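You operate a simulated robot arm through the tools that you are given. There is no shell and no other tool. Be economical: measure what you need, move in short steps, check, and stop when the job is done.

You run a simulated robot arm. Do the job below in one go: nothing can be reset, and whatever is moved stays where it is left.

JOB
Stack the cherry can from the top of the back desk on top of the orange can. Then count the passbooks on the top of the back desk, then put as many of the brown coin rolls from the top of the back desk on the white form there. Then take the red coin roll on the top of the back desk and put it away on the teller side of counter 22. Then take the slip pad that says "withdrawal" from the top of the back desk and put it on the grey tray. Then put one of the glasses from the wing of the back desk on the blue bundle there. Then fetch the withdrawal holder that says "590" from the top of the small desk and set it on the slip on the left end of the front desk. Then open the right stationery cupboard door. Do these in the order given. Set down upright: glass, withdrawal holder.

The check looks at the end state, three seconds after you hand in, the way a careful person would. Anything else that was tipped, shoved, dropped, spilled or broken makes it a failure.

ROBOT AND FRAMES
A 7-joint arm with a fingered hand on a trunk, on a base that drives. Base frame: it is fixed to the floor where the robot stands at the start and does not move with it; the origin is under the middle of the robot, x ahead of it, y to its left, z up; the surface under the hand at the start is at about z = 0.75. Lengths are in m, angles in rad, forces in N, time in s.
Its first joint turns from -2.601 to 2.601 rad. Places, roughly: blue bundle [1.5, 2, 0.75]; brown coin roll [0.5, 0.5, 0.75]; can [0.75, 0, 0.75]; form [1, 0.25, 0.75]; glass (7x7x9 cm) [1.4, 1.9, 0.8]; grey tray [0.75, 2, 0.75]; passbook [0.75, 0, 0.75]; red coin roll [0.75, 0.5, 0.75]; right stationery cupboard door [3, 0.7, 0.4]; slip [-1.25, 2, 0.75]; slip pad [0.75, 1.5, 0.75]; teller side of counter 22 [-4.3, 2, 0.8]; withdrawal holder [0.75, 3.75, 0.75]. Payload 3.5 kg.
The tool frame sits at the grasp point between the pads (the TCP): z along the fingers, y along the line on which they close. The tips reach 0.03 m beyond it. The gripper opens to 0.104 m. The gripper's body begins 0.035 m behind the TCP. The gripper is a hand of 4 fingers: y runs from the thumb to the fingers, the wrist lies at [-0.015, -0.11, -0.186] in the tool frame.
Orientation is told as [roll, pitch, yaw] about the base's x, y, z axes, in that order, counted from this pose: with the fingers straight down and the wrist toward the robot, the tool's x, y and z point along [0, 1, 0], [1, 0, 0] and [0, 0, -1] of the base frame.

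CONTROLS
- The arm moves only by the tool send_rows. Its argument "deltas" is one flat list of numbers, 6 for each row, row after row: the shift along the tool's x, y, z in m, then the turn, a rotation vector about the tool's x, y, z in rad. In form: [dx, dy, dz, rx, ry, rz, dx, dy, dz, rx, ry, rz, ...]. A call has 1 to 8 rows; each row shifts and turns the commanded pose from where the row before left it, along the tool's axes as they then stand. Each row takes 0.2 s and may step no farther than 0.05 m and 0.15 rad from the row before; otherwise, the whole call is refused. Where a pose cannot be reached the arm comes as near as it can. A force on the tool above 40 N (or 10 N above the force at the start of the call, whichever is more), or a blocked arm, ends the call early, and 0.2 s more pass. In this call time passes only in rows, and 0.2 s behind the last. The reply holds the time, the measured pose of the TCP, the force on the tool along the base axes, the opening and the grip force, in the units named above and with some noise, with the torque about the TCP (base axes, N m) and any sound that the robot's microphone picked up, and new pictures: "show" is both (left out), scene, wrist or none.
- Cameras (640 x 400 px; columns grow to the right, rows downward): "scene" is now at [0.0277, 0.1879, 1.5625]; the picture's right is [0.09, -1.00, 0.00], its down [-0.64, -0.06, -0.76] and it looks along [0.76, 0.07, -0.65] (base axes); focal length 250 px, centre (320, 200). "wrist" rides on the gripper at [0.061, -0.092, -0.13] in the tool frame; the picture's right is [-0.81, 0.27, -0.52], its down [-0.53, -0.71, 0.46] and it looks along [-0.24, 0.64, 0.72] (tool axes); focal length 275 px, centre (320, 200). There is no depth. A picture from a camera that has moved, and an enlarged one, comes with that camera's place and axes in the base frame and with its lens. The place of the scene camera against the robot may be out by one fixed shift of up to 0.018 m in any direction.
- lift_body(by): slides the trunk up (or, below 0, down) by that many m; the arm and the scene camera ride with it, the base frame stays. It gives what a move gives, with no picture.
- steer(legs): drives the robot by 1 to 6 legs, each [ahead, left, turn to the left] in m, m and rad, along the robot's own axes; the way and the turn of a leg run together, so that a leg with both is an arc; at most 1.5 m and 3.142 rad a leg. The arm and the cameras ride along, it lands a little off, and it stops where it bumps. It gives what a move gives, and a new picture of the scene camera.
- finger_targets(index, middle, ring, thumb_bend, thumb_turn): sets how far each is bent, from 0 (flat) to 100 (curled in); at 30 the hand is open as for a grip, at 70 the pads meet at the TCP. One left out holds its place. A second passes; each finger stops where it meets its share of the squeeze, and holds until it gets a number again. It is the only way to open and close the hand. It gives what a move gives, with no picture; readings hold the bend of each and the force on the fingers (four entries, about 0 where the hand has none), thumb and palm. thumb_turn goes from beside the hand (0) to across from the fingers (100), as for a grip.
- head_to(pan, tilt): turns the head with the scene camera to pan (to the left, within 2.705 rad either way) and tilt (down, from -0.506 to 1.204), counted from straight ahead of the robot. It gives what a move gives, and a new picture of the scene camera.
- enlarge(camera, box): a new picture of the part [left, top, right, bottom] of that camera's present view, enlarged. The clock stands still meanwhile.
- close_job(): hands the job in; it is judged then, once.

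Work in short steps. Places have to be worked out from the pictures, the camera data and where the tool is seen: move nearer, look again, correct. Check each grasp and each placing, and mend what went wrong. You have 217 turns and 260 pictures in all, those below and enlarged ones among them. Open the gripper and draw the arm clear of the work before you hand the job in, unless the task says otherwise.

The tools are called after "Emit:" as name(argument=value, ...) on one line, values as JSON. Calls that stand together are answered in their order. send_rows: Moves the arm, as the interface text tells. Its arguments: {"type":"object","properties":{"deltas":{"type":"array"},"show":{"type":"string","enum":["both","scene","wrist","none"]}},"required":["deltas"]} The other tools are called the same way: lift_body (by) slides the trunk up or down; finger_targets (index, middle, ring, thumb_bend, thumb_turn) moves the fingers one by one; steer (legs) drives the base; head_to (pan, tilt) turns the head that bears the scene camera; enlarge (camera, box) takes an enlarged picture of a part of a camera's view; close_job () hands the job in.

At the start:

```text
clock: 0.0
eef_pos: [0.7818, -0.0458, 1.1362]
ee_rot: [-0.001, 0.0, 0.001]
contact_force: [-0.3, -0.5, 0.6]
ft_torque: [0.03, 0.01, 0.0]
opening: 0.1038
gripper_force: 0.1
shape: jaw
bend: [30.0, 30.0, 30.0, 30.0, 98.0]
finger forces: [0.1, 0.1, 0.0, 0.1, 0.1, 0.0]
trunk travel left (down, up): [-0.6, 0.11]
robot x, y, heading: [-0.0035, 0.0004, 0.0]
head pan, tilt: [0.093, 0.702]
```

scene: 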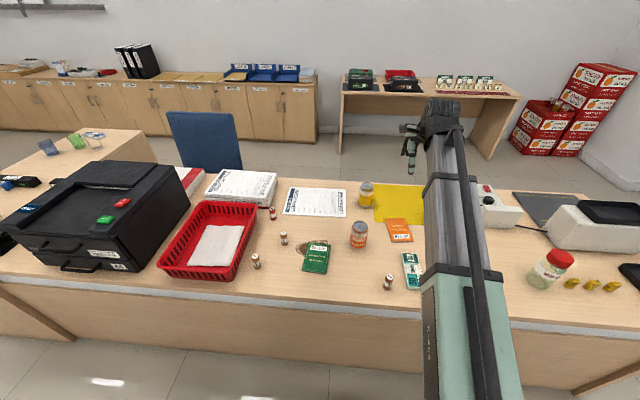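
wrist: 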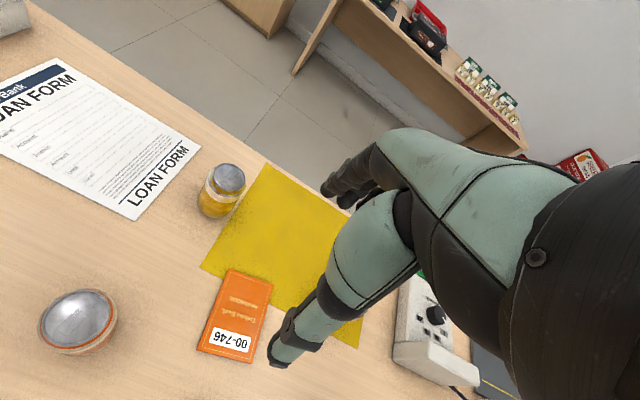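

I see cans, passbooks, coin rolls and the form on the desk. First I enlarge the desk centre to identify the items.

Emit:
enlarge(camera="scene", box=[230, 160, 430, 300])

Emit:
enlarge(camera="scene", box=[460, 170, 640, 300])

```text
2.86 times, centred on (330, 230) of scene
camera zoom: at [0.0277, 0.1879, 1.5625], right [0.09, -1.0, 0.0], down [-0.64, -0.06, -0.76], along [0.76, 0.07, -0.65], focal length 715 px, centre (291, 114)
```

zoom: 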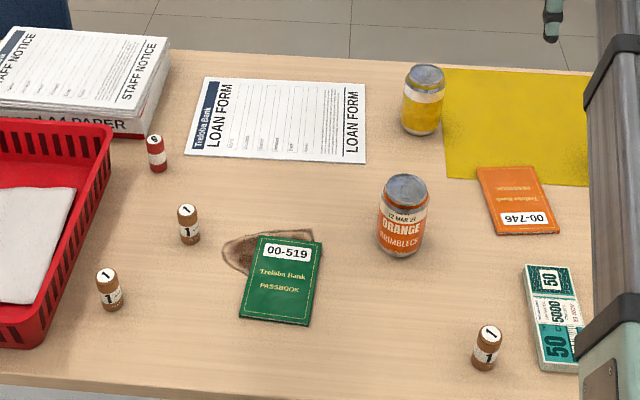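

```text
3.08 times, centred on (550, 235) of scene
camera zoom: at [0.0277, 0.1879, 1.5625], right [0.09, -1.0, 0.0], down [-0.64, -0.06, -0.76], along [0.76, 0.07, -0.65], focal length 770 px, centre (-388, 92)
```

zoom: 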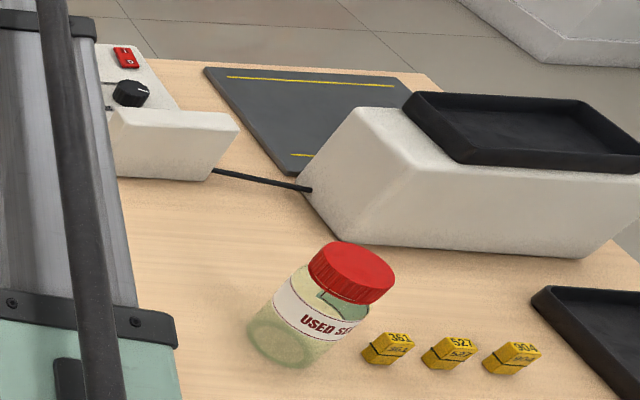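

The yellow can must be read, and the arm hides part of the desk. I look closer at the can and pan the head both ways.

Emit:
enlarge(camera="scene", box=[340, 170, 400, 260])

Emit:
enlarge(camera="wrist", box=[180, 140, 300, 240])

Emit:
head_to(pan=0.9, tilt=0.6)

```text
4.44 times, centred on (370, 215) of scene
camera zoom: at [0.0277, 0.1879, 1.5625], right [0.09, -1.0, 0.0], down [-0.64, -0.06, -0.76], along [0.76, 0.07, -0.65], focal length 1113 px, centre (98, 133)
```

zoom: 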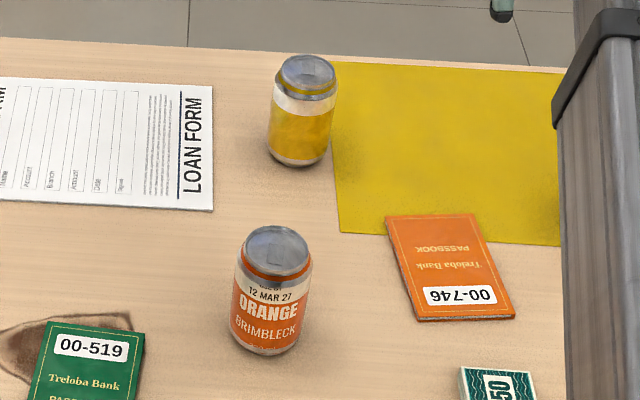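

```text
4.00 times, centred on (240, 190) of wrist
camera zoom: at [0.6901, 0.0156, 1.2673], right [0.27, -0.81, 0.52], down [-0.71, -0.53, -0.46], along [0.64, -0.24, -0.72], focal length 1101 px, centre (640, 240)
```

zoom: 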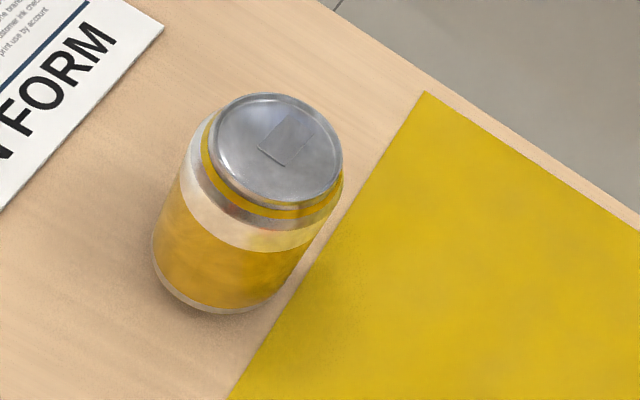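

```text
clock: 1.1
eef_pos: [0.7828, -0.0457, 1.1347]
ee_rot: [0.0, 0.0, 0.0]
contact_force: [-0.2, 0.1, -0.2]
ft_torque: [0.02, 0.0, -0.01]
opening: 0.1036
gripper_force: 0.0
shape: jaw
bend: [30.0, 30.0, 30.0, 30.0, 98.0]
finger forces: [0.0, 0.1, 0.0, 0.0, 0.1, 0.0]
trunk travel left (down, up): [-0.6, 0.11]
robot x, y, heading: [-0.0062, 0.0016, -0.0]
head pan, tilt: [0.901, 0.6]
camera scene: at [-0.0019, 0.2493, 1.5712], right [0.78, -0.62, 0.0], down [-0.35, -0.44, -0.82], along [0.51, 0.65, -0.57], focal length 250 px, centre (320, 200)
```

scene: 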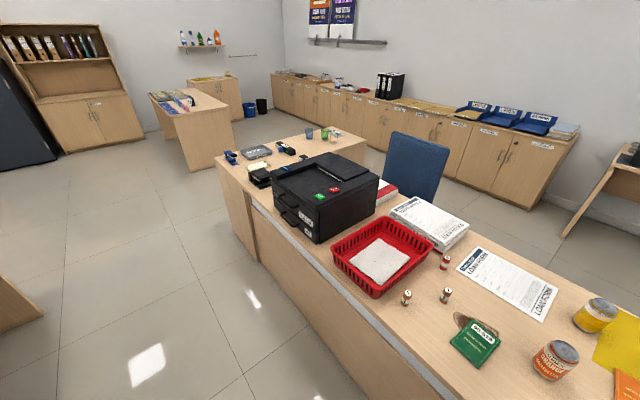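

The yellow can's label faces away and the arm still hides some of the desk. I pan right to see what is behind the arm.

Emit:
head_to(pan=-0.5, tilt=0.7)

Emit:
send_rows(deltas=[0.05, 0, 0, 0, 0, 0, 0.05, 0, 0, 0, 0, 0, 0.05, 0, 0, 0, 0, 0, 0.05, 0, 0, 0, 0, 0, 0.05, 0, 0, 0, 0, 0, 0.05, 0, 0, 0, 0, 0, 0.05, 0, 0, 0, 0, 0, 0.05, 0, 0, 0, 0, 0])

```text
clock: 2.7
eef_pos: [0.7822, -0.046, 1.1365]
ee_rot: [-0.001, 0.001, 0.0]
contact_force: [0.3, -0.1, -0.2]
ft_torque: [-0.01, -0.01, 0.03]
opening: 0.1036
gripper_force: 0.1
shape: jaw
bend: [30.0, 30.0, 30.0, 30.0, 98.0]
finger forces: [0.0, 0.1, 0.0, 0.0, 0.0, 0.0]
trunk travel left (down, up): [-0.6, 0.11]
robot x, y, heading: [-0.0035, 0.0013, 0.0]
head pan, tilt: [-0.499, 0.7]
camera scene: at [0.0178, 0.1394, 1.5626], right [-0.48, -0.88, 0.0], down [-0.57, 0.31, -0.77], along [0.67, -0.37, -0.64], focal length 250 px, centre (320, 200)
```

scene: 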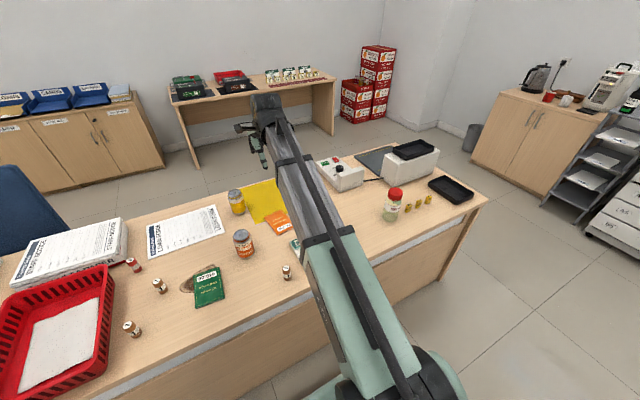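

```text
clock: 4.5
eef_pos: [0.7849, 0.3552, 1.1366]
ee_rot: [-0.001, -0.002, -0.002]
contact_force: [0.0, -0.4, 0.0]
ft_torque: [-0.02, -0.01, -0.03]
opening: 0.1036
gripper_force: 0.1
shape: jaw
bend: [30.0, 30.0, 30.0, 30.0, 98.0]
finger forces: [0.0, 0.0, 0.0, 0.0, 0.0, 0.0]
trunk travel left (down, up): [-0.6, 0.11]
robot x, y, heading: [-0.0024, 0.0016, 0.0]
head pan, tilt: [-0.499, 0.7]
camera scene: at [0.0179, 0.1398, 1.5626], right [-0.48, -0.88, 0.0], down [-0.57, 0.31, -0.77], along [0.67, -0.37, -0.64], focal length 250 px, centre (320, 200)
camera wrist: at [0.6918, 0.4167, 1.2684], right [0.27, -0.81, 0.52], down [-0.71, -0.53, -0.46], along [0.64, -0.24, -0.72], focal length 275 px, centre (320, 200)
```

scene: 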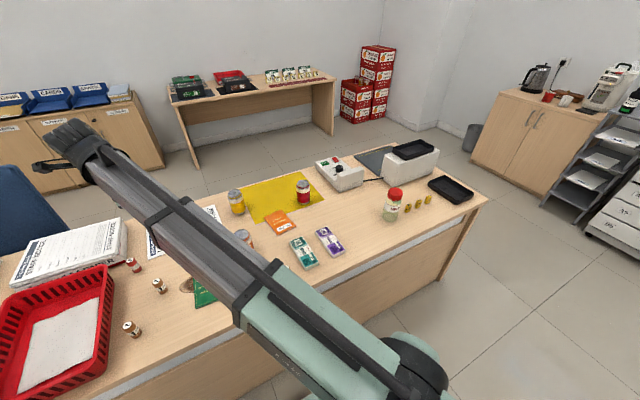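
wrist: 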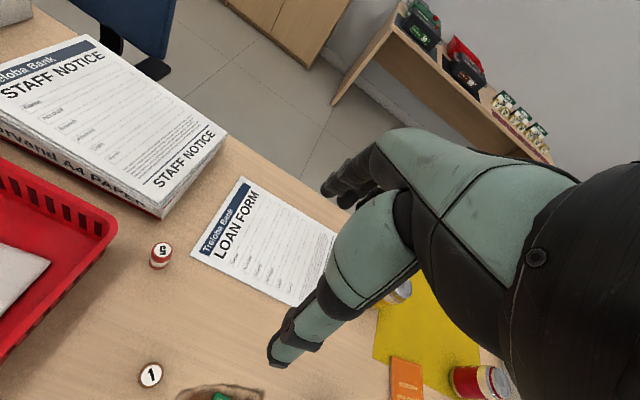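

A red can was hidden on the yellow sheet. I enlarge that area.

Emit:
enlarge(camera="scene", box=[220, 160, 360, 280])

Emit:
enlarge(camera="scene", box=[350, 130, 490, 230])

```text
3.33 times, centred on (290, 220) of scene
camera zoom: at [0.0179, 0.1398, 1.5626], right [-0.48, -0.88, 0.0], down [-0.57, 0.31, -0.77], along [0.67, -0.37, -0.64], focal length 835 px, centre (420, 133)
```

zoom: 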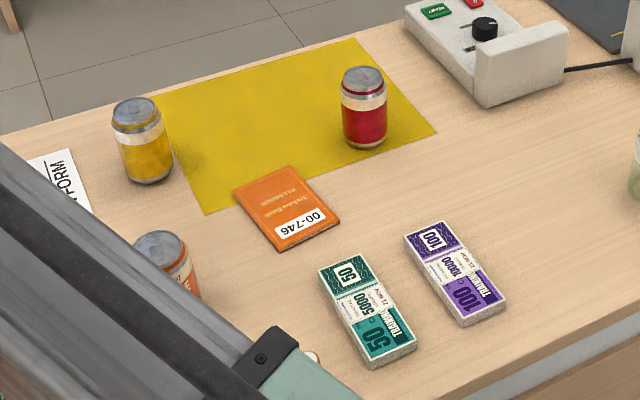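

```text
4.00 times, centred on (420, 180) of scene
camera zoom: at [0.0179, 0.1398, 1.5626], right [-0.48, -0.88, 0.0], down [-0.57, 0.31, -0.77], along [0.67, -0.37, -0.64], focal length 1002 px, centre (-80, 280)
```

zoom: 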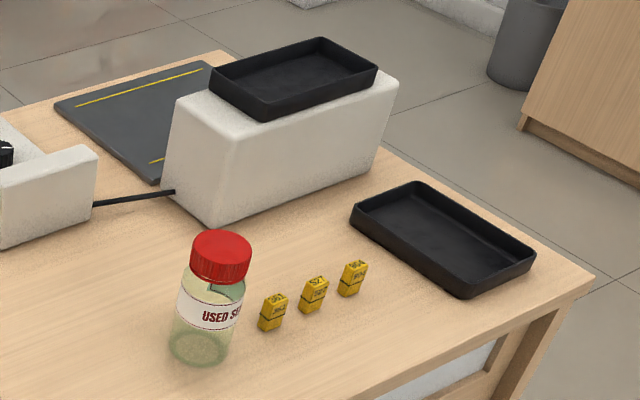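

The red can (cherry) is at about (0.897, -0.249), top z about 0.857; the orange can is at about (0.712, 0.09). I move above the red can and check with the wrist camera.

Emit:
send_rows(deltas=[-0.0465, 0.0086, 0, 0, 0, 0, -0.0465, 0.0086, 0, 0, 0, 0, -0.0465, 0.0086, 0, 0, 0, 0, -0.0465, 0.0086, 0, 0, 0, 0, -0.0465, 0.0086, 0, 0, 0, 0, -0.0465, 0.0086, 0, 0, 0, 0, -0.0465, 0.0086, 0, 0, 0, 0], show="wrist")

Emit:
send_rows(deltas=[-0.0465, 0.0086, 0, 0, 0, 0, -0.0465, 0.0086, 0, 0, 0, 0, -0.0465, 0.0086, 0, 0, 0, 0, -0.0465, 0.0086, 0, 0, 0, 0, -0.0465, 0.0086, 0, 0, 0, 0, -0.0465, 0.0086, 0, 0, 0, 0])

```text
clock: 6.1
eef_pos: [0.8431, 0.0289, 1.1362]
ee_rot: [0.001, 0.0, 0.002]
contact_force: [0.1, 0.9, 0.4]
ft_torque: [-0.02, 0.0, -0.03]
opening: 0.1034
gripper_force: 0.1
shape: jaw
bend: [30.0, 30.0, 30.0, 30.0, 98.0]
finger forces: [0.0, 0.0, 0.0, 0.0, 0.0, 0.1]
trunk travel left (down, up): [-0.6, 0.11]
robot x, y, heading: [-0.0017, -0.0009, 0.005]
head pan, tilt: [-0.499, 0.7]
camera wrist: at [0.7497, 0.0908, 1.2679], right [0.28, -0.81, 0.52], down [-0.71, -0.53, -0.46], along [0.65, -0.24, -0.72], focal length 275 px, centre (320, 200)
```

wrist: 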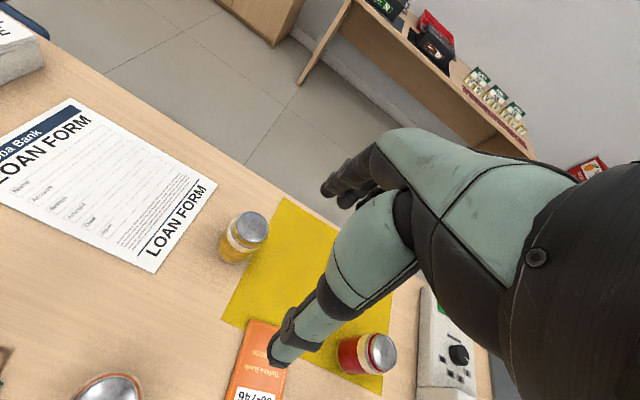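

```text
clock: 7.5
eef_pos: [0.8941, -0.2513, 1.1358]
ee_rot: [0.002, 0.001, 0.001]
contact_force: [0.4, 0.4, -0.5]
ft_torque: [-0.01, 0.02, -0.01]
opening: 0.1036
gripper_force: 0.0
shape: jaw
bend: [30.0, 30.0, 30.0, 30.0, 98.0]
finger forces: [0.1, 0.0, 0.0, 0.1, 0.1, 0.1]
trunk travel left (down, up): [-0.6, 0.11]
robot x, y, heading: [0.0013, -0.0031, -0.003]
head pan, tilt: [-0.499, 0.7]
camera scene: at [0.0179, 0.1389, 1.5626], right [-0.48, -0.88, 0.0], down [-0.57, 0.31, -0.76], along [0.67, -0.37, -0.64], focal length 250 px, centre (320, 200)
camera wrist: at [0.802, -0.1899, 1.2676], right [0.28, -0.81, 0.52], down [-0.71, -0.53, -0.46], along [0.64, -0.24, -0.72], focal length 275 px, centre (320, 200)
```

scene: 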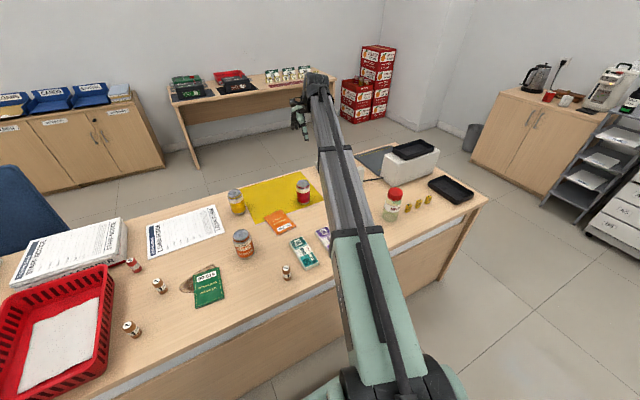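
wrist: 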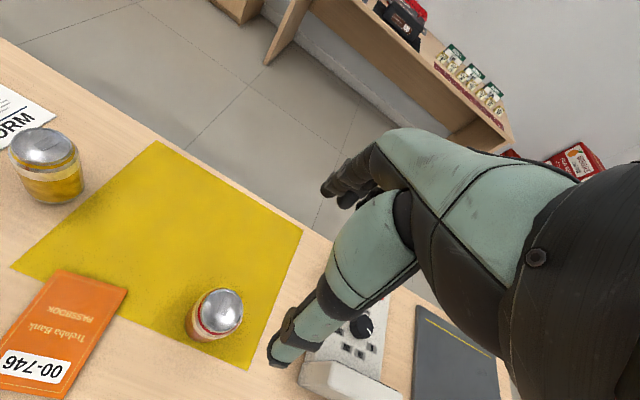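

The wrist camera confirms the red can's top centre at (0.898, -0.250). I descend towards it and pause to check.

Emit:
send_rows(deltas=[-0.001, 0.004, 0.045, 0, 0, 0, 0, 0, 0.045, 0, 0, 0, 0, 0, 0.045, 0, 0, 0, 0, 0, 0.045, 0, 0, 0, 0, 0, 0.02, 0, 0, 0])

```text
clock: 8.7
eef_pos: [0.897, -0.2544, 0.9345]
ee_rot: [0.001, 0.001, -0.001]
contact_force: [0.5, 0.8, 0.4]
ft_torque: [-0.01, 0.01, -0.02]
opening: 0.1036
gripper_force: 0.0
shape: jaw
bend: [30.0, 30.0, 30.0, 30.0, 98.0]
finger forces: [0.1, 0.0, 0.1, 0.0, 0.0, 0.0]
trunk travel left (down, up): [-0.6, 0.11]
robot x, y, heading: [0.0021, -0.0, 0.004]
head pan, tilt: [-0.499, 0.7]
camera scene: at [0.0179, 0.1393, 1.5626], right [-0.48, -0.88, 0.0], down [-0.57, 0.31, -0.76], along [0.67, -0.37, -0.64], focal length 250 px, centre (320, 200)
camera wrist: at [0.8057, -0.1925, 1.0671], right [0.28, -0.81, 0.52], down [-0.71, -0.53, -0.46], along [0.64, -0.24, -0.72], focal length 275 px, centre (320, 200)
```

scene: 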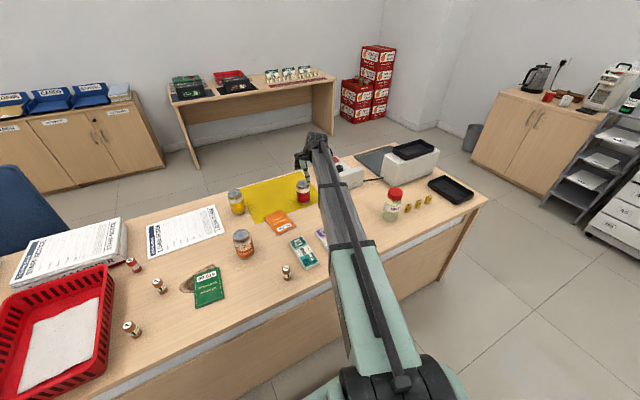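
wrist: 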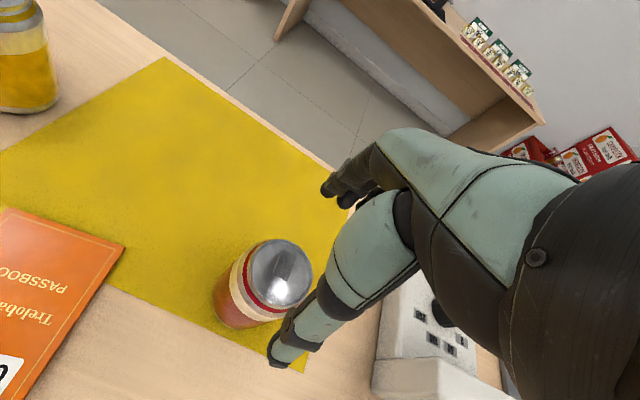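

Can top centre is at about (0.900, -0.253), aligned with the tool. I descend to grasp height.

Emit:
send_rows(deltas=[0.001, 0.002, 0.04, 0, 0, 0, 0, 0, 0.04, 0, 0, 0, 0, 0, 0.026, 0, 0, 0], show="wrist")

```text
clock: 9.5
eef_pos: [0.8973, -0.251, 0.8282]
ee_rot: [-0.002, 0.001, 0.001]
contact_force: [0.2, -0.4, -0.7]
ft_torque: [0.02, 0.0, 0.03]
opening: 0.1039
gripper_force: 0.1
shape: jaw
bend: [30.0, 30.0, 30.0, 30.0, 98.0]
finger forces: [0.0, 0.0, 0.0, 0.0, 0.0, 0.0]
trunk travel left (down, up): [-0.6, 0.11]
robot x, y, heading: [0.0043, -0.0025, 0.006]
head pan, tilt: [-0.499, 0.7]
camera wrist: at [0.8054, -0.1888, 0.9599], right [0.27, -0.81, 0.52], down [-0.71, -0.53, -0.46], along [0.65, -0.24, -0.72], focal length 275 px, centre (320, 200)
```

wrist: 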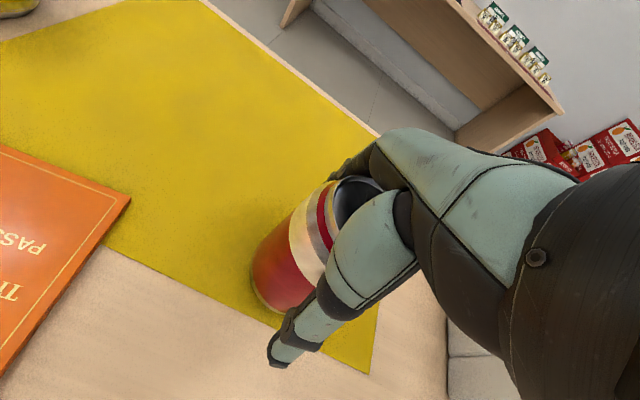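

The can sits between thumb and fingers. I close the hand.

Emit:
finger_targets(index=70, middle=70, ring=70, thumb_bend=70)

Emit:
send_rows(deltas=[0, 0, -0.03, 0, 0, 0, 0, 0, -0.04, 0, 0, 0, 0, 0, -0.045, 0, 0, 0, 0, 0, -0.045, 0, 0, 0, 0, 0, -0.045, 0, 0, 0], show="both")

```text
clock: 10.5
eef_pos: [0.8982, -0.2501, 0.8295]
ee_rot: [0.001, 0.0, 0.0]
contact_force: [3.4, -1.1, 3.3]
ft_torque: [-0.19, -0.36, 0.07]
opening: 0.0594
gripper_force: 34.6
shape: fingers
bend: [45.0, 52.0, 60.0, 54.0, 95.0]
finger forces: [16.7, 9.7, 7.3, 0.1, 34.8, 0.1]
trunk travel left (down, up): [-0.6, 0.11]
robot x, y, heading: [0.0006, -0.0035, -0.001]
head pan, tilt: [-0.499, 0.7]
```

```text
clock: 11.7
eef_pos: [0.8984, -0.2519, 1.0344]
ee_rot: [-0.001, 0.002, 0.0]
contact_force: [0.3, 0.3, -3.3]
ft_torque: [0.03, -0.02, 0.01]
opening: 0.0589
gripper_force: 29.9
shape: fingers
bend: [45.0, 53.0, 61.0, 54.0, 94.0]
finger forces: [13.2, 8.6, 7.2, 0.0, 30.5, 0.1]
trunk travel left (down, up): [-0.6, 0.11]
robot x, y, heading: [-0.0019, -0.0007, 0.001]
head pan, tilt: [-0.499, 0.7]
camera scene: at [0.0179, 0.1393, 1.5626], right [-0.48, -0.88, 0.0], down [-0.57, 0.31, -0.76], along [0.67, -0.37, -0.64], focal length 250 px, centre (320, 200)
camera wrist: at [0.8066, -0.1908, 1.1649], right [0.28, -0.81, 0.52], down [-0.71, -0.53, -0.45], along [0.64, -0.24, -0.73], focal length 275 px, centre (320, 200)
```

scene: 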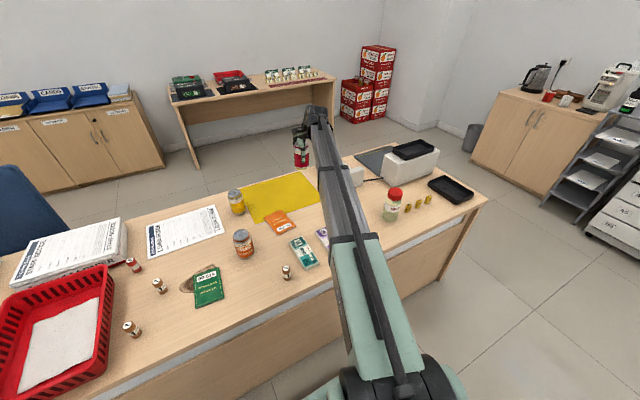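
wrist: 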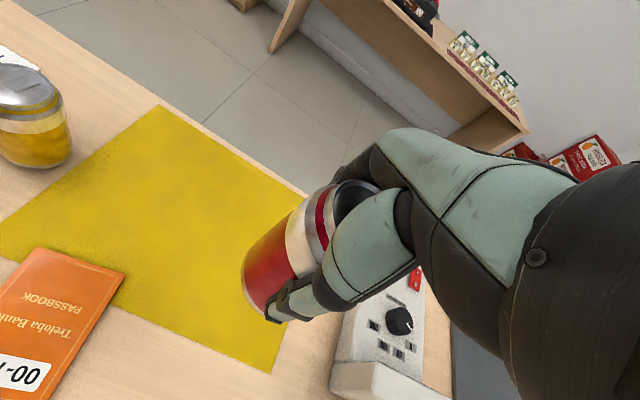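

Held firmly. I carry it to the right of the orange can to measure that one with the wrist camera.

Emit:
send_rows(deltas=[0.0335, -0.031, -0.008, 0, 0, 0, 0.0335, -0.031, -0.008, 0, 0, 0, 0.0335, -0.031, -0.008, 0, 0, 0, 0.0335, -0.031, -0.008, 0, 0, 0, 0.0335, -0.031, -0.008, 0, 0, 0, 0.0335, -0.031, -0.008, 0, 0, 0])

Emit:
enlarge(camera="scene", box=[200, 190, 320, 290])

```text
clock: 13.1
eef_pos: [0.7131, -0.0468, 1.0805]
ee_rot: [-0.001, 0.001, 0.0]
contact_force: [0.5, -0.6, -4.0]
ft_torque: [0.03, -0.01, -0.02]
opening: 0.059
gripper_force: 29.6
shape: fingers
bend: [46.0, 53.0, 61.0, 54.0, 94.0]
finger forces: [12.9, 8.7, 7.3, 0.0, 30.1, 0.0]
trunk travel left (down, up): [-0.6, 0.11]
robot x, y, heading: [0.0016, 0.0016, -0.0]
head pan, tilt: [-0.499, 0.7]
camera scene: at [0.0177, 0.1397, 1.5626], right [-0.48, -0.88, 0.0], down [-0.57, 0.31, -0.77], along [0.67, -0.37, -0.64], focal length 250 px, centre (320, 200)
camera wrist: at [0.6213, 0.0147, 1.2124], right [0.27, -0.81, 0.52], down [-0.71, -0.53, -0.46], along [0.64, -0.24, -0.72], focal length 275 px, centre (320, 200)
```

scene: 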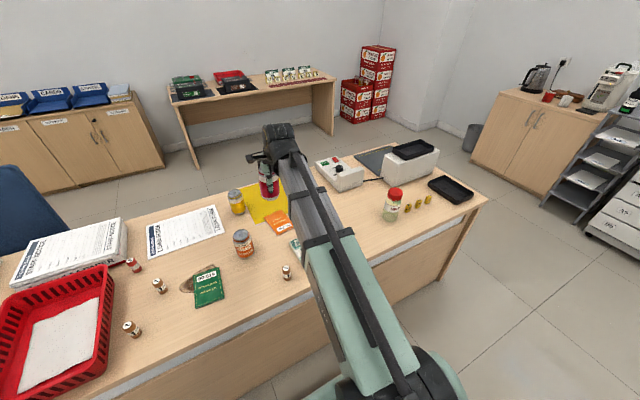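
wrist: 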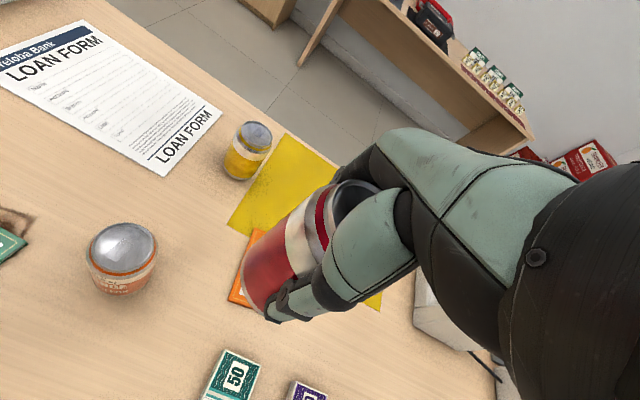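

```text
4.00 times, centred on (260, 240) of scene
camera zoom: at [0.0177, 0.1397, 1.5626], right [-0.48, -0.88, 0.0], down [-0.57, 0.31, -0.77], along [0.67, -0.37, -0.64], focal length 1002 px, centre (560, 40)
```

zoom: 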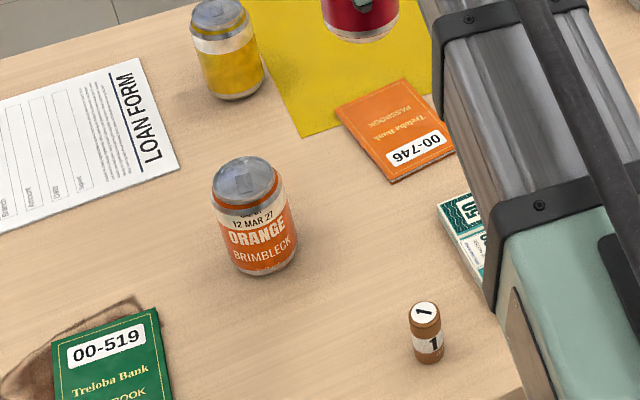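

Orange can top centre comes out at about (0.716, 0.090). I move over it and lower partway.

Emit:
send_rows(deltas=[0.046, 0.001, 0, 0, 0, 0, 0.046, 0.001, 0, 0, 0, 0, 0.045, 0.001, 0, 0, 0, 0, 0, 0, 0.045, 0, 0, 0, 0, 0, 0.045, 0, 0, 0])

Emit:
head_to(pan=0.0, tilt=0.7)

Emit:
enlarge(camera="scene", box=[270, 140, 390, 280])

```text
clock: 14.3
eef_pos: [0.7194, 0.0894, 0.9904]
ee_rot: [-0.001, 0.0, 0.001]
contact_force: [0.2, -0.3, -4.6]
ft_torque: [-0.01, -0.02, -0.03]
opening: 0.0587
gripper_force: 28.5
shape: fingers
bend: [46.0, 53.0, 61.0, 54.0, 94.0]
finger forces: [12.7, 8.5, 7.2, 0.0, 29.4, 0.0]
trunk travel left (down, up): [-0.6, 0.11]
robot x, y, heading: [-0.0011, -0.0029, -0.002]
head pan, tilt: [-0.499, 0.7]
camera scene: at [0.0183, 0.1393, 1.5627], right [-0.48, -0.88, 0.0], down [-0.57, 0.31, -0.76], along [0.67, -0.37, -0.64], focal length 250 px, centre (320, 200)
camera wrist: at [0.6266, 0.1505, 1.122], right [0.28, -0.81, 0.52], down [-0.71, -0.53, -0.45], along [0.64, -0.24, -0.72], focal length 275 px, centre (320, 200)
```

scene: 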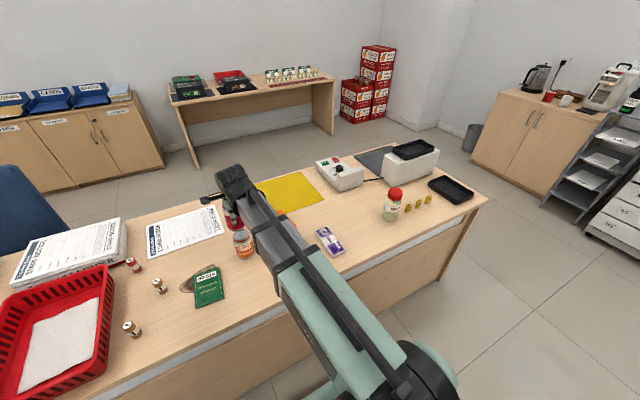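
wrist: 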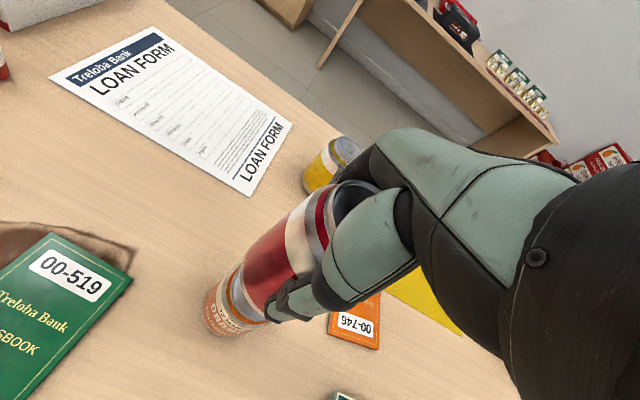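

```text
clock: 15.2
eef_pos: [0.7192, 0.0891, 0.9915]
ee_rot: [0.0, 0.0, -0.001]
contact_force: [0.0, 0.0, -4.1]
ft_torque: [0.03, -0.03, 0.0]
opening: 0.059
gripper_force: 29.4
shape: fingers
bend: [46.0, 53.0, 61.0, 54.0, 94.0]
finger forces: [12.7, 8.4, 7.1, 0.0, 29.3, 0.0]
trunk travel left (down, up): [-0.6, 0.11]
robot x, y, heading: [0.0011, 0.0001, 0.002]
head pan, tilt: [0.0, 0.7]
camera scene: at [0.0285, 0.18, 1.5626], right [0.0, -1.0, 0.0], down [-0.64, 0.0, -0.76], along [0.76, 0.0, -0.64], focal length 250 px, centre (320, 200)
```

scene: 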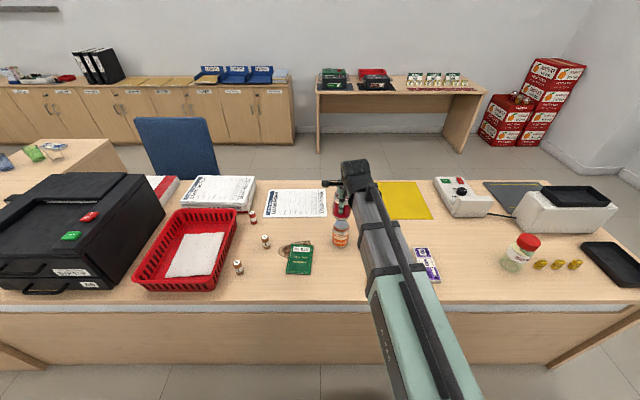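

```text
2.86 times, centred on (330, 210) of scene
camera zoom: at [0.0285, 0.18, 1.5626], right [0.0, -1.0, 0.0], down [-0.64, 0.0, -0.76], along [0.76, 0.0, -0.64], focal length 715 px, centre (291, 171)
```

zoom: 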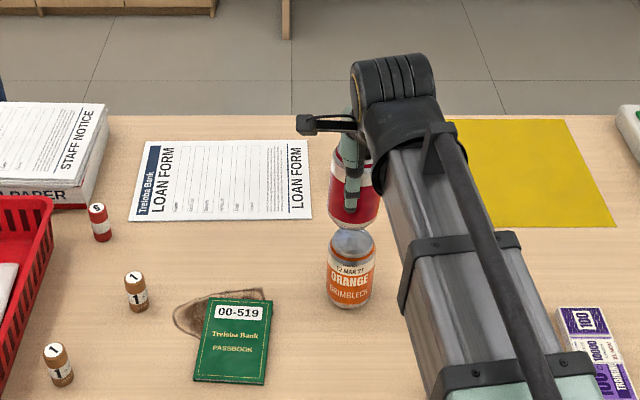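

Relative alignment is within a couple of millimetres. I lower in small steps until contact.

Emit:
send_rows(deltas=[0.001, -0.001, 0.03, 0, 0, 0, 0, 0, 0.015, 0, 0, 0], show="wrist")

Emit:
enlarge(camera="scene", box=[290, 160, 390, 260])

```text
clock: 15.8
eef_pos: [0.717, 0.0896, 0.9459]
ee_rot: [-0.001, -0.001, -0.001]
contact_force: [1.0, 1.4, -3.8]
ft_torque: [-0.01, -0.03, -0.01]
opening: 0.0591
gripper_force: 28.3
shape: fingers
bend: [46.0, 53.0, 61.0, 54.0, 94.0]
finger forces: [12.7, 8.4, 7.3, 0.0, 29.2, 0.0]
trunk travel left (down, up): [-0.6, 0.11]
robot x, y, heading: [0.0003, -0.0018, -0.001]
head pan, tilt: [0.0, 0.7]
camera wrist: at [0.6249, 0.1508, 1.0781], right [0.27, -0.81, 0.52], down [-0.71, -0.53, -0.46], along [0.65, -0.24, -0.72], focal length 275 px, centre (320, 200)
```

wrist: 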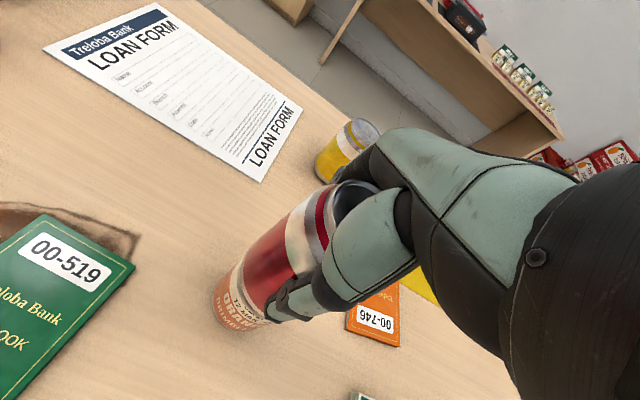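

```text
4.00 times, centred on (340, 210) of scene
camera zoom: at [0.0286, 0.1801, 1.5626], right [0.0, -1.0, 0.0], down [-0.64, 0.0, -0.76], along [0.76, 0.0, -0.64], focal length 1002 px, centre (240, 160)
```

zoom: 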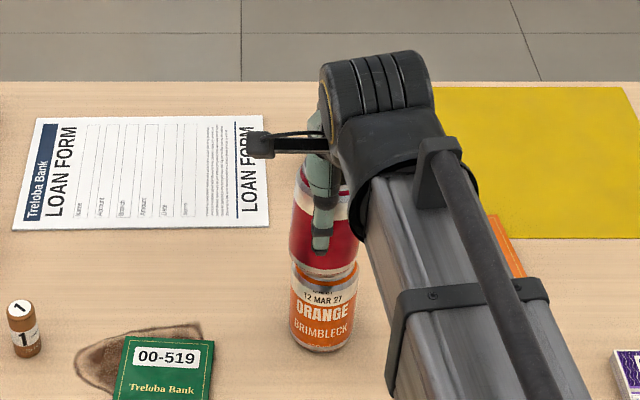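

Well aligned. Slow final lowering.

Emit:
send_rows(deltas=[0, 0, 0.003, 0, 0, 0, 0, 0, 0.003, 0, 0, 0], show="none")

Emit:
send_rows(deltas=[0, 0, 0.003, 0, 0, 0], show="none")

```text
clock: 16.4
eef_pos: [0.7167, 0.0897, 0.9436]
ee_rot: [0.0, -0.003, -0.001]
contact_force: [-0.4, 1.0, 18.1]
ft_torque: [-0.23, -0.22, -0.02]
opening: 0.0588
gripper_force: 32.6
shape: fingers
bend: [46.0, 53.0, 61.0, 55.0, 94.0]
finger forces: [14.3, 9.1, 8.6, 0.0, 32.3, 0.0]
trunk travel left (down, up): [-0.6, 0.11]
robot x, y, heading: [0.0025, -0.0004, 0.0]
head pan, tilt: [0.0, 0.7]
```

```text
clock: 17.0
eef_pos: [0.7173, 0.0909, 0.9426]
ee_rot: [0.001, -0.013, 0.002]
contact_force: [-2.1, 1.9, 27.1]
ft_torque: [-0.44, -0.21, 0.01]
opening: 0.0589
gripper_force: 34.4
shape: fingers
bend: [45.0, 53.0, 61.0, 55.0, 93.0]
finger forces: [16.0, 9.3, 9.4, 0.0, 34.8, 0.0]
trunk travel left (down, up): [-0.6, 0.11]
robot x, y, heading: [0.0023, 0.0014, 0.0]
head pan, tilt: [0.0, 0.7]
stopped in row 1: the force on the tool passed its limit at 41 N (the readings are from after the stop); the commanded pose is now the measured one
```

Contact at z≈0.944. I ease up slightly to relieve the load, then open.

Emit:
send_rows(deltas=[0, 0, -0.0015, 0, 0.01, 0], show="scene")

```text
clock: 17.4
eef_pos: [0.7166, 0.0905, 0.9435]
ee_rot: [0.011, -0.008, 0.001]
contact_force: [1.2, 1.4, 25.3]
ft_torque: [-0.49, -0.41, 0.02]
opening: 0.059
gripper_force: 35.6
shape: fingers
bend: [45.0, 53.0, 61.0, 55.0, 93.0]
finger forces: [17.0, 9.9, 10.2, 0.1, 34.0, 0.0]
trunk travel left (down, up): [-0.6, 0.11]
robot x, y, heading: [0.0008, -0.0, 0.0]
head pan, tilt: [0.0, 0.7]
camera scene: at [0.0256, 0.18, 1.5627], right [0.0, -1.0, 0.0], down [-0.64, 0.0, -0.77], along [0.77, 0.0, -0.64], focal length 250 px, centre (320, 200)
```

scene: 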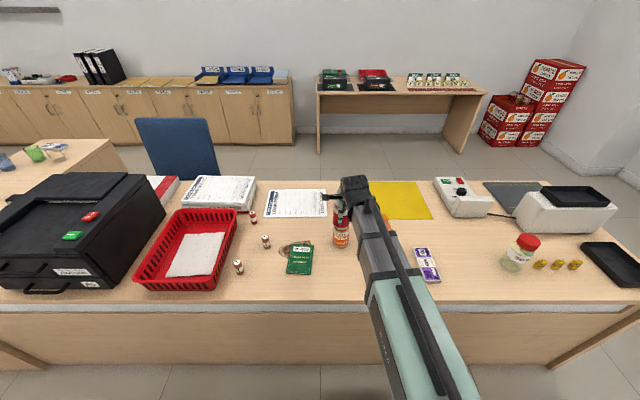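

I undo the small tilt and ease up a bit more.

Emit:
send_rows(deltas=[0, 0, -0.0025, 0.008, -0.011, 0], show="none")

```text
clock: 17.8
eef_pos: [0.7167, 0.09, 0.9447]
ee_rot: [0.0, 0.002, 0.001]
contact_force: [2.5, 0.1, 11.9]
ft_torque: [-0.24, -0.36, 0.03]
opening: 0.0591
gripper_force: 33.1
shape: fingers
bend: [45.0, 53.0, 61.0, 55.0, 93.0]
finger forces: [15.8, 9.8, 8.9, 0.0, 31.7, 0.1]
trunk travel left (down, up): [-0.6, 0.11]
robot x, y, heading: [-0.002, 0.0007, 0.001]
head pan, tilt: [0.0, 0.7]
```

Slightly more up, then open the hand.

Emit:
send_rows(deltas=[0, 0, -0.0012, 0, 0, 0], show="none")

Emit:
finger_targets(index=30, middle=30, ring=30, thumb_bend=30)

Emit:
enlarge(camera="scene", box=[290, 160, 390, 260])

Emit:
enlarge(camera="wrist", box=[0, 0, 640, 400])

```text
clock: 18.2
eef_pos: [0.7172, 0.0896, 0.9455]
ee_rot: [-0.001, 0.007, 0.0]
contact_force: [2.1, -0.3, 0.8]
ft_torque: [-0.08, -0.25, 0.08]
opening: 0.0589
gripper_force: 31.1
shape: fingers
bend: [45.0, 53.0, 61.0, 55.0, 93.0]
finger forces: [15.2, 9.0, 8.0, 0.0, 30.3, 0.0]
trunk travel left (down, up): [-0.6, 0.11]
robot x, y, heading: [-0.0039, -0.0011, 0.003]
head pan, tilt: [0.0, 0.7]
```

```text
clock: 19.2
eef_pos: [0.7159, 0.0889, 0.9452]
ee_rot: [0.001, 0.003, -0.001]
contact_force: [-0.1, 1.4, 0.3]
ft_torque: [-0.01, 0.01, 0.02]
opening: 0.1028
gripper_force: 0.0
shape: fingers
bend: [30.0, 30.0, 30.0, 30.0, 97.0]
finger forces: [0.0, 0.0, 0.1, 0.1, 0.3, 0.0]
trunk travel left (down, up): [-0.6, 0.11]
robot x, y, heading: [-0.0019, 0.003, 0.006]
head pan, tilt: [0.0, 0.7]
```

```text
4.00 times, centred on (340, 210) of scene
camera zoom: at [0.0281, 0.1801, 1.5626], right [0.0, -1.0, 0.0], down [-0.64, 0.0, -0.76], along [0.76, 0.0, -0.64], focal length 1002 px, centre (240, 160)
```

zoom: 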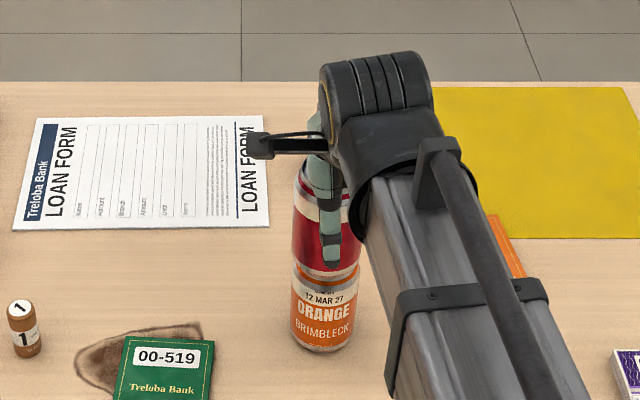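

```text
1.00 times, centred on (320, 200) of wrist (not enlarged: the box is as wide or as high as the picture)
camera zoom: at [0.625, 0.151, 1.0772], right [0.28, -0.81, 0.52], down [-0.71, -0.53, -0.45], along [0.64, -0.24, -0.73], focal length 275 px, centre (320, 200)
```

zoom: 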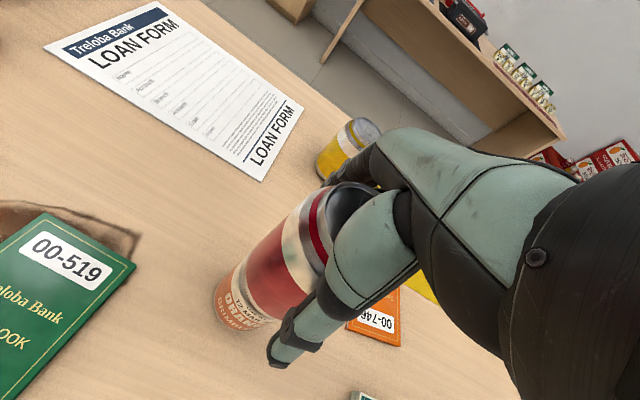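

The can stands on the orange can and the hand is open. I draw straight up.

Emit:
send_rows(deltas=[0, 0, -0.02, 0, 0, 0, 0, 0, -0.03, 0, 0, 0, 0, 0, -0.045, 0, 0, 0, 0, 0, -0.045, 0, 0, 0, 0, 0, -0.045, 0, 0, 0])

Emit:
enlarge(camera="scene", box=[290, 160, 390, 260])

```text
clock: 20.4
eef_pos: [0.7175, 0.091, 1.1306]
ee_rot: [-0.001, 0.0, 0.001]
contact_force: [-0.1, -0.4, -0.9]
ft_torque: [0.03, 0.03, -0.03]
opening: 0.1031
gripper_force: 0.0
shape: fingers
bend: [30.0, 30.0, 30.0, 30.0, 97.0]
finger forces: [0.0, 0.0, 0.0, 0.0, 0.0, 0.0]
trunk travel left (down, up): [-0.6, 0.11]
robot x, y, heading: [-0.0008, -0.001, -0.001]
head pan, tilt: [0.0, 0.7]
camera scene: at [0.028, 0.1801, 1.5626], right [0.0, -1.0, 0.0], down [-0.64, 0.0, -0.77], along [0.77, 0.0, -0.64], focal length 250 px, centre (320, 200)
camera wrist: at [0.6246, 0.1516, 1.2625], right [0.28, -0.81, 0.52], down [-0.71, -0.53, -0.45], along [0.64, -0.24, -0.73], focal length 275 px, centre (320, 200)
```

scene: 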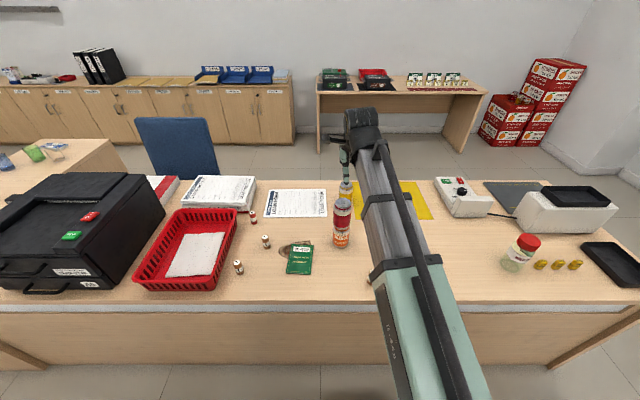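
wrist: 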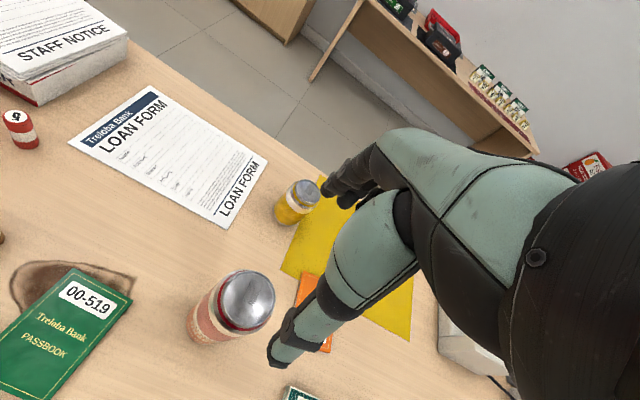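

```text
4.00 times, centred on (340, 210) of scene
camera zoom: at [0.028, 0.1801, 1.5626], right [0.0, -1.0, 0.0], down [-0.64, 0.0, -0.77], along [0.77, 0.0, -0.64], focal length 1002 px, centre (240, 160)
```

zoom: 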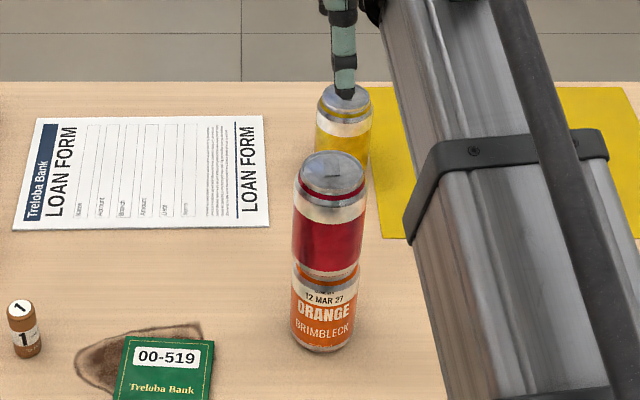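

The stack is good. Next, to count passbooks I survey the far-left part of the desk beyond the black machine.

Emit:
lift_body(by=0.1)

Emit:
head_to(pan=1.0, tilt=0.5)

Emit:
enlarge(camera="scene", box=[200, 110, 420, 250])

```text
clock: 21.7
eef_pos: [0.7176, 0.0895, 1.23]
ee_rot: [0.0, 0.005, 0.0]
contact_force: [0.6, 0.1, -0.3]
ft_torque: [0.03, 0.01, 0.0]
opening: 0.103
gripper_force: 0.0
shape: fingers
bend: [30.0, 30.0, 30.0, 30.0, 97.0]
finger forces: [0.0, 0.0, 0.0, 0.0, 0.1, 0.0]
trunk travel left (down, up): [-0.7, 0.01]
robot x, y, heading: [0.0007, 0.0011, -0.002]
head pan, tilt: [0.0, 0.7]
```

```text
clock: 23.0
eef_pos: [0.7161, 0.0892, 1.2298]
ee_rot: [0.001, 0.004, -0.001]
contact_force: [0.5, -1.0, 0.5]
ft_torque: [-0.02, 0.0, 0.0]
opening: 0.1029
gripper_force: 0.0
shape: fingers
bend: [30.0, 30.0, 30.0, 30.0, 97.0]
finger forces: [0.1, 0.0, 0.0, 0.0, 0.0, 0.1]
trunk travel left (down, up): [-0.7, 0.01]
robot x, y, heading: [0.0012, -0.0007, 0.001]
head pan, tilt: [1.0, 0.499]
camera scene: at [-0.0076, 0.2566, 1.6803], right [0.84, -0.54, 0.0], down [-0.26, -0.4, -0.88], along [0.47, 0.74, -0.48], focal length 250 px, centre (320, 200)
```

scene: 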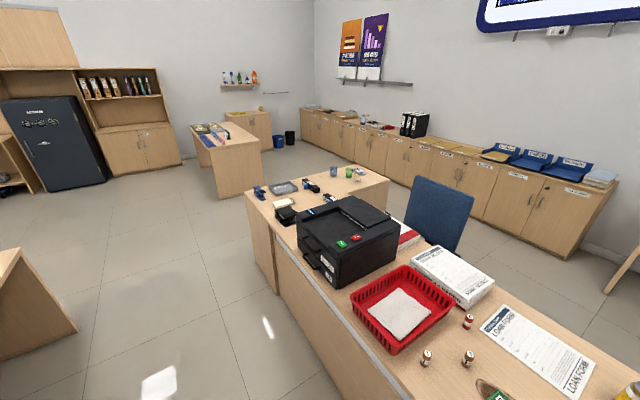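

```text
2.86 times, centred on (310, 180) of scene
camera zoom: at [-0.0076, 0.2566, 1.6803], right [0.84, -0.54, 0.0], down [-0.26, -0.4, -0.88], along [0.47, 0.74, -0.48], focal length 715 px, centre (349, 257)
```

zoom: 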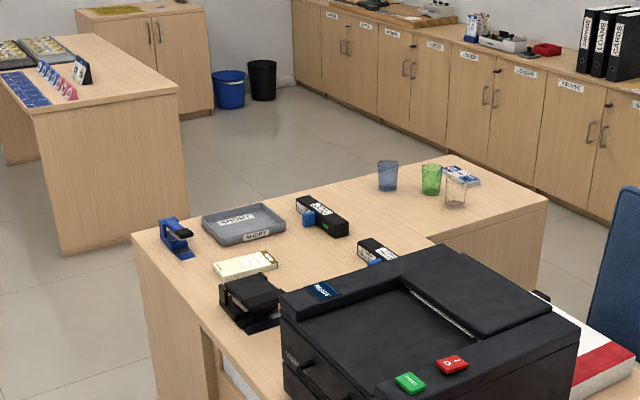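

Areas behind the machine are hidden. I drive left along the desk to see the rest of its top.

Emit:
steer(legs=[[0, 1.1, 0]])

Emit:
head_to(pan=0.3, tilt=0.8)

```text
clock: 28.6
eef_pos: [0.7247, 1.1804, 1.2308]
ee_rot: [0.002, 0.005, -0.01]
contact_force: [-0.7, 0.3, -0.5]
ft_torque: [-0.05, -0.02, 0.02]
opening: 0.1031
gripper_force: 0.1
shape: fingers
bend: [30.0, 30.0, 30.0, 30.0, 97.0]
finger forces: [0.0, 0.0, 0.0, 0.0, 0.1, 0.0]
trunk travel left (down, up): [-0.7, 0.01]
robot x, y, heading: [0.0075, 1.0987, -0.013]
head pan, tilt: [1.0, 0.499]
camera scene: at [0.0015, 1.3557, 1.6803], right [0.84, -0.55, 0.0], down [-0.26, -0.4, -0.88], along [0.48, 0.73, -0.48], focal length 250 px, centre (320, 200)
```

scene: 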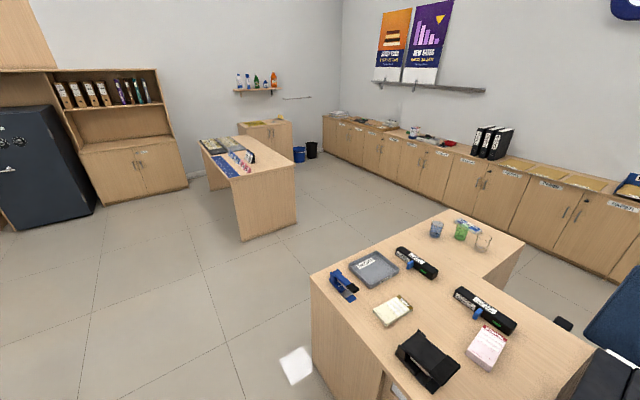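

```text
clock: 29.7
eef_pos: [0.7241, 1.1803, 1.2296]
ee_rot: [0.0, 0.003, -0.011]
contact_force: [0.0, 0.2, 0.8]
ft_torque: [0.0, 0.01, -0.04]
opening: 0.1031
gripper_force: 0.1
shape: fingers
bend: [30.0, 30.0, 30.0, 30.0, 97.0]
finger forces: [0.1, 0.0, 0.0, 0.0, 0.0, 0.1]
trunk travel left (down, up): [-0.7, 0.01]
robot x, y, heading: [0.0083, 1.0981, -0.016]
head pan, tilt: [0.3, 0.799]
camera scene: at [0.0288, 1.3024, 1.6544], right [0.29, -0.96, 0.0], down [-0.69, -0.2, -0.7], along [0.67, 0.2, -0.72], focal length 250 px, centre (320, 200)
```

scene: 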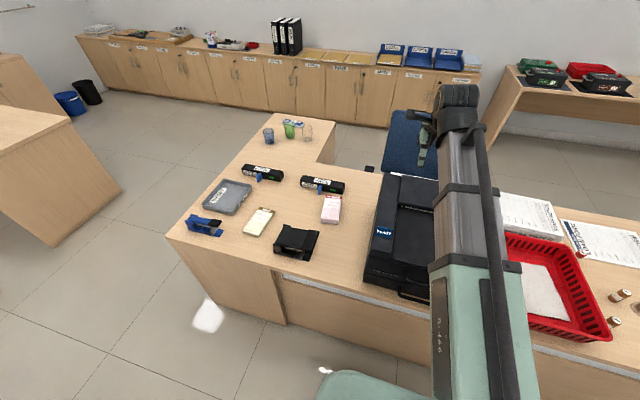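

Emit:
enlarge(camera="scene", box=[160, 100, 400, 260])

Emit:
head_to(pan=-0.4, tilt=0.8)

```text
2.50 times, centred on (280, 180) of scene
camera zoom: at [0.0288, 1.3024, 1.6544], right [0.29, -0.96, 0.0], down [-0.69, -0.2, -0.7], along [0.67, 0.2, -0.72], focal length 626 px, centre (420, 250)
```

zoom: 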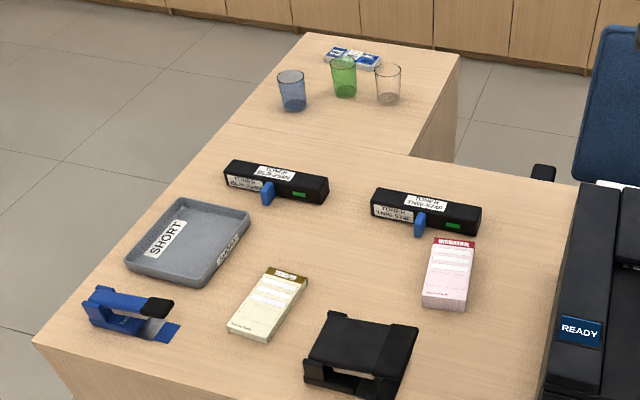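

```text
clock: 30.7
eef_pos: [0.7244, 1.1814, 1.2303]
ee_rot: [-0.001, 0.001, -0.011]
contact_force: [0.0, 0.6, -0.1]
ft_torque: [-0.03, 0.03, -0.01]
opening: 0.1032
gripper_force: 0.0
shape: fingers
bend: [30.0, 30.0, 30.0, 30.0, 97.0]
finger forces: [0.0, 0.0, 0.1, 0.0, 0.0, 0.0]
trunk travel left (down, up): [-0.7, 0.01]
robot x, y, heading: [0.0051, 1.0957, -0.011]
head pan, tilt: [-0.4, 0.799]
camera scene: at [0.0254, 1.2471, 1.6544], right [-0.4, -0.92, 0.0], down [-0.66, 0.29, -0.7], along [0.64, -0.28, -0.72], focal length 250 px, centre (320, 200)
```

scene: 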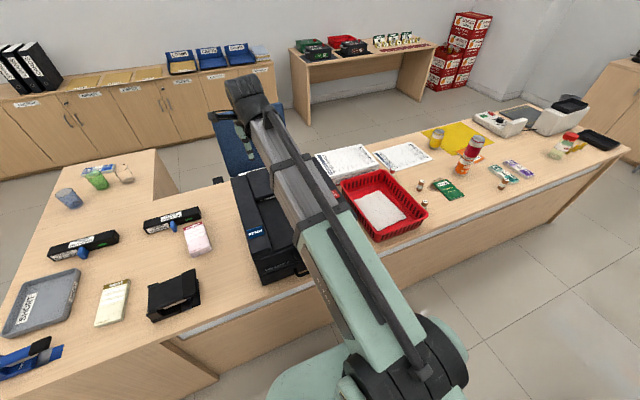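

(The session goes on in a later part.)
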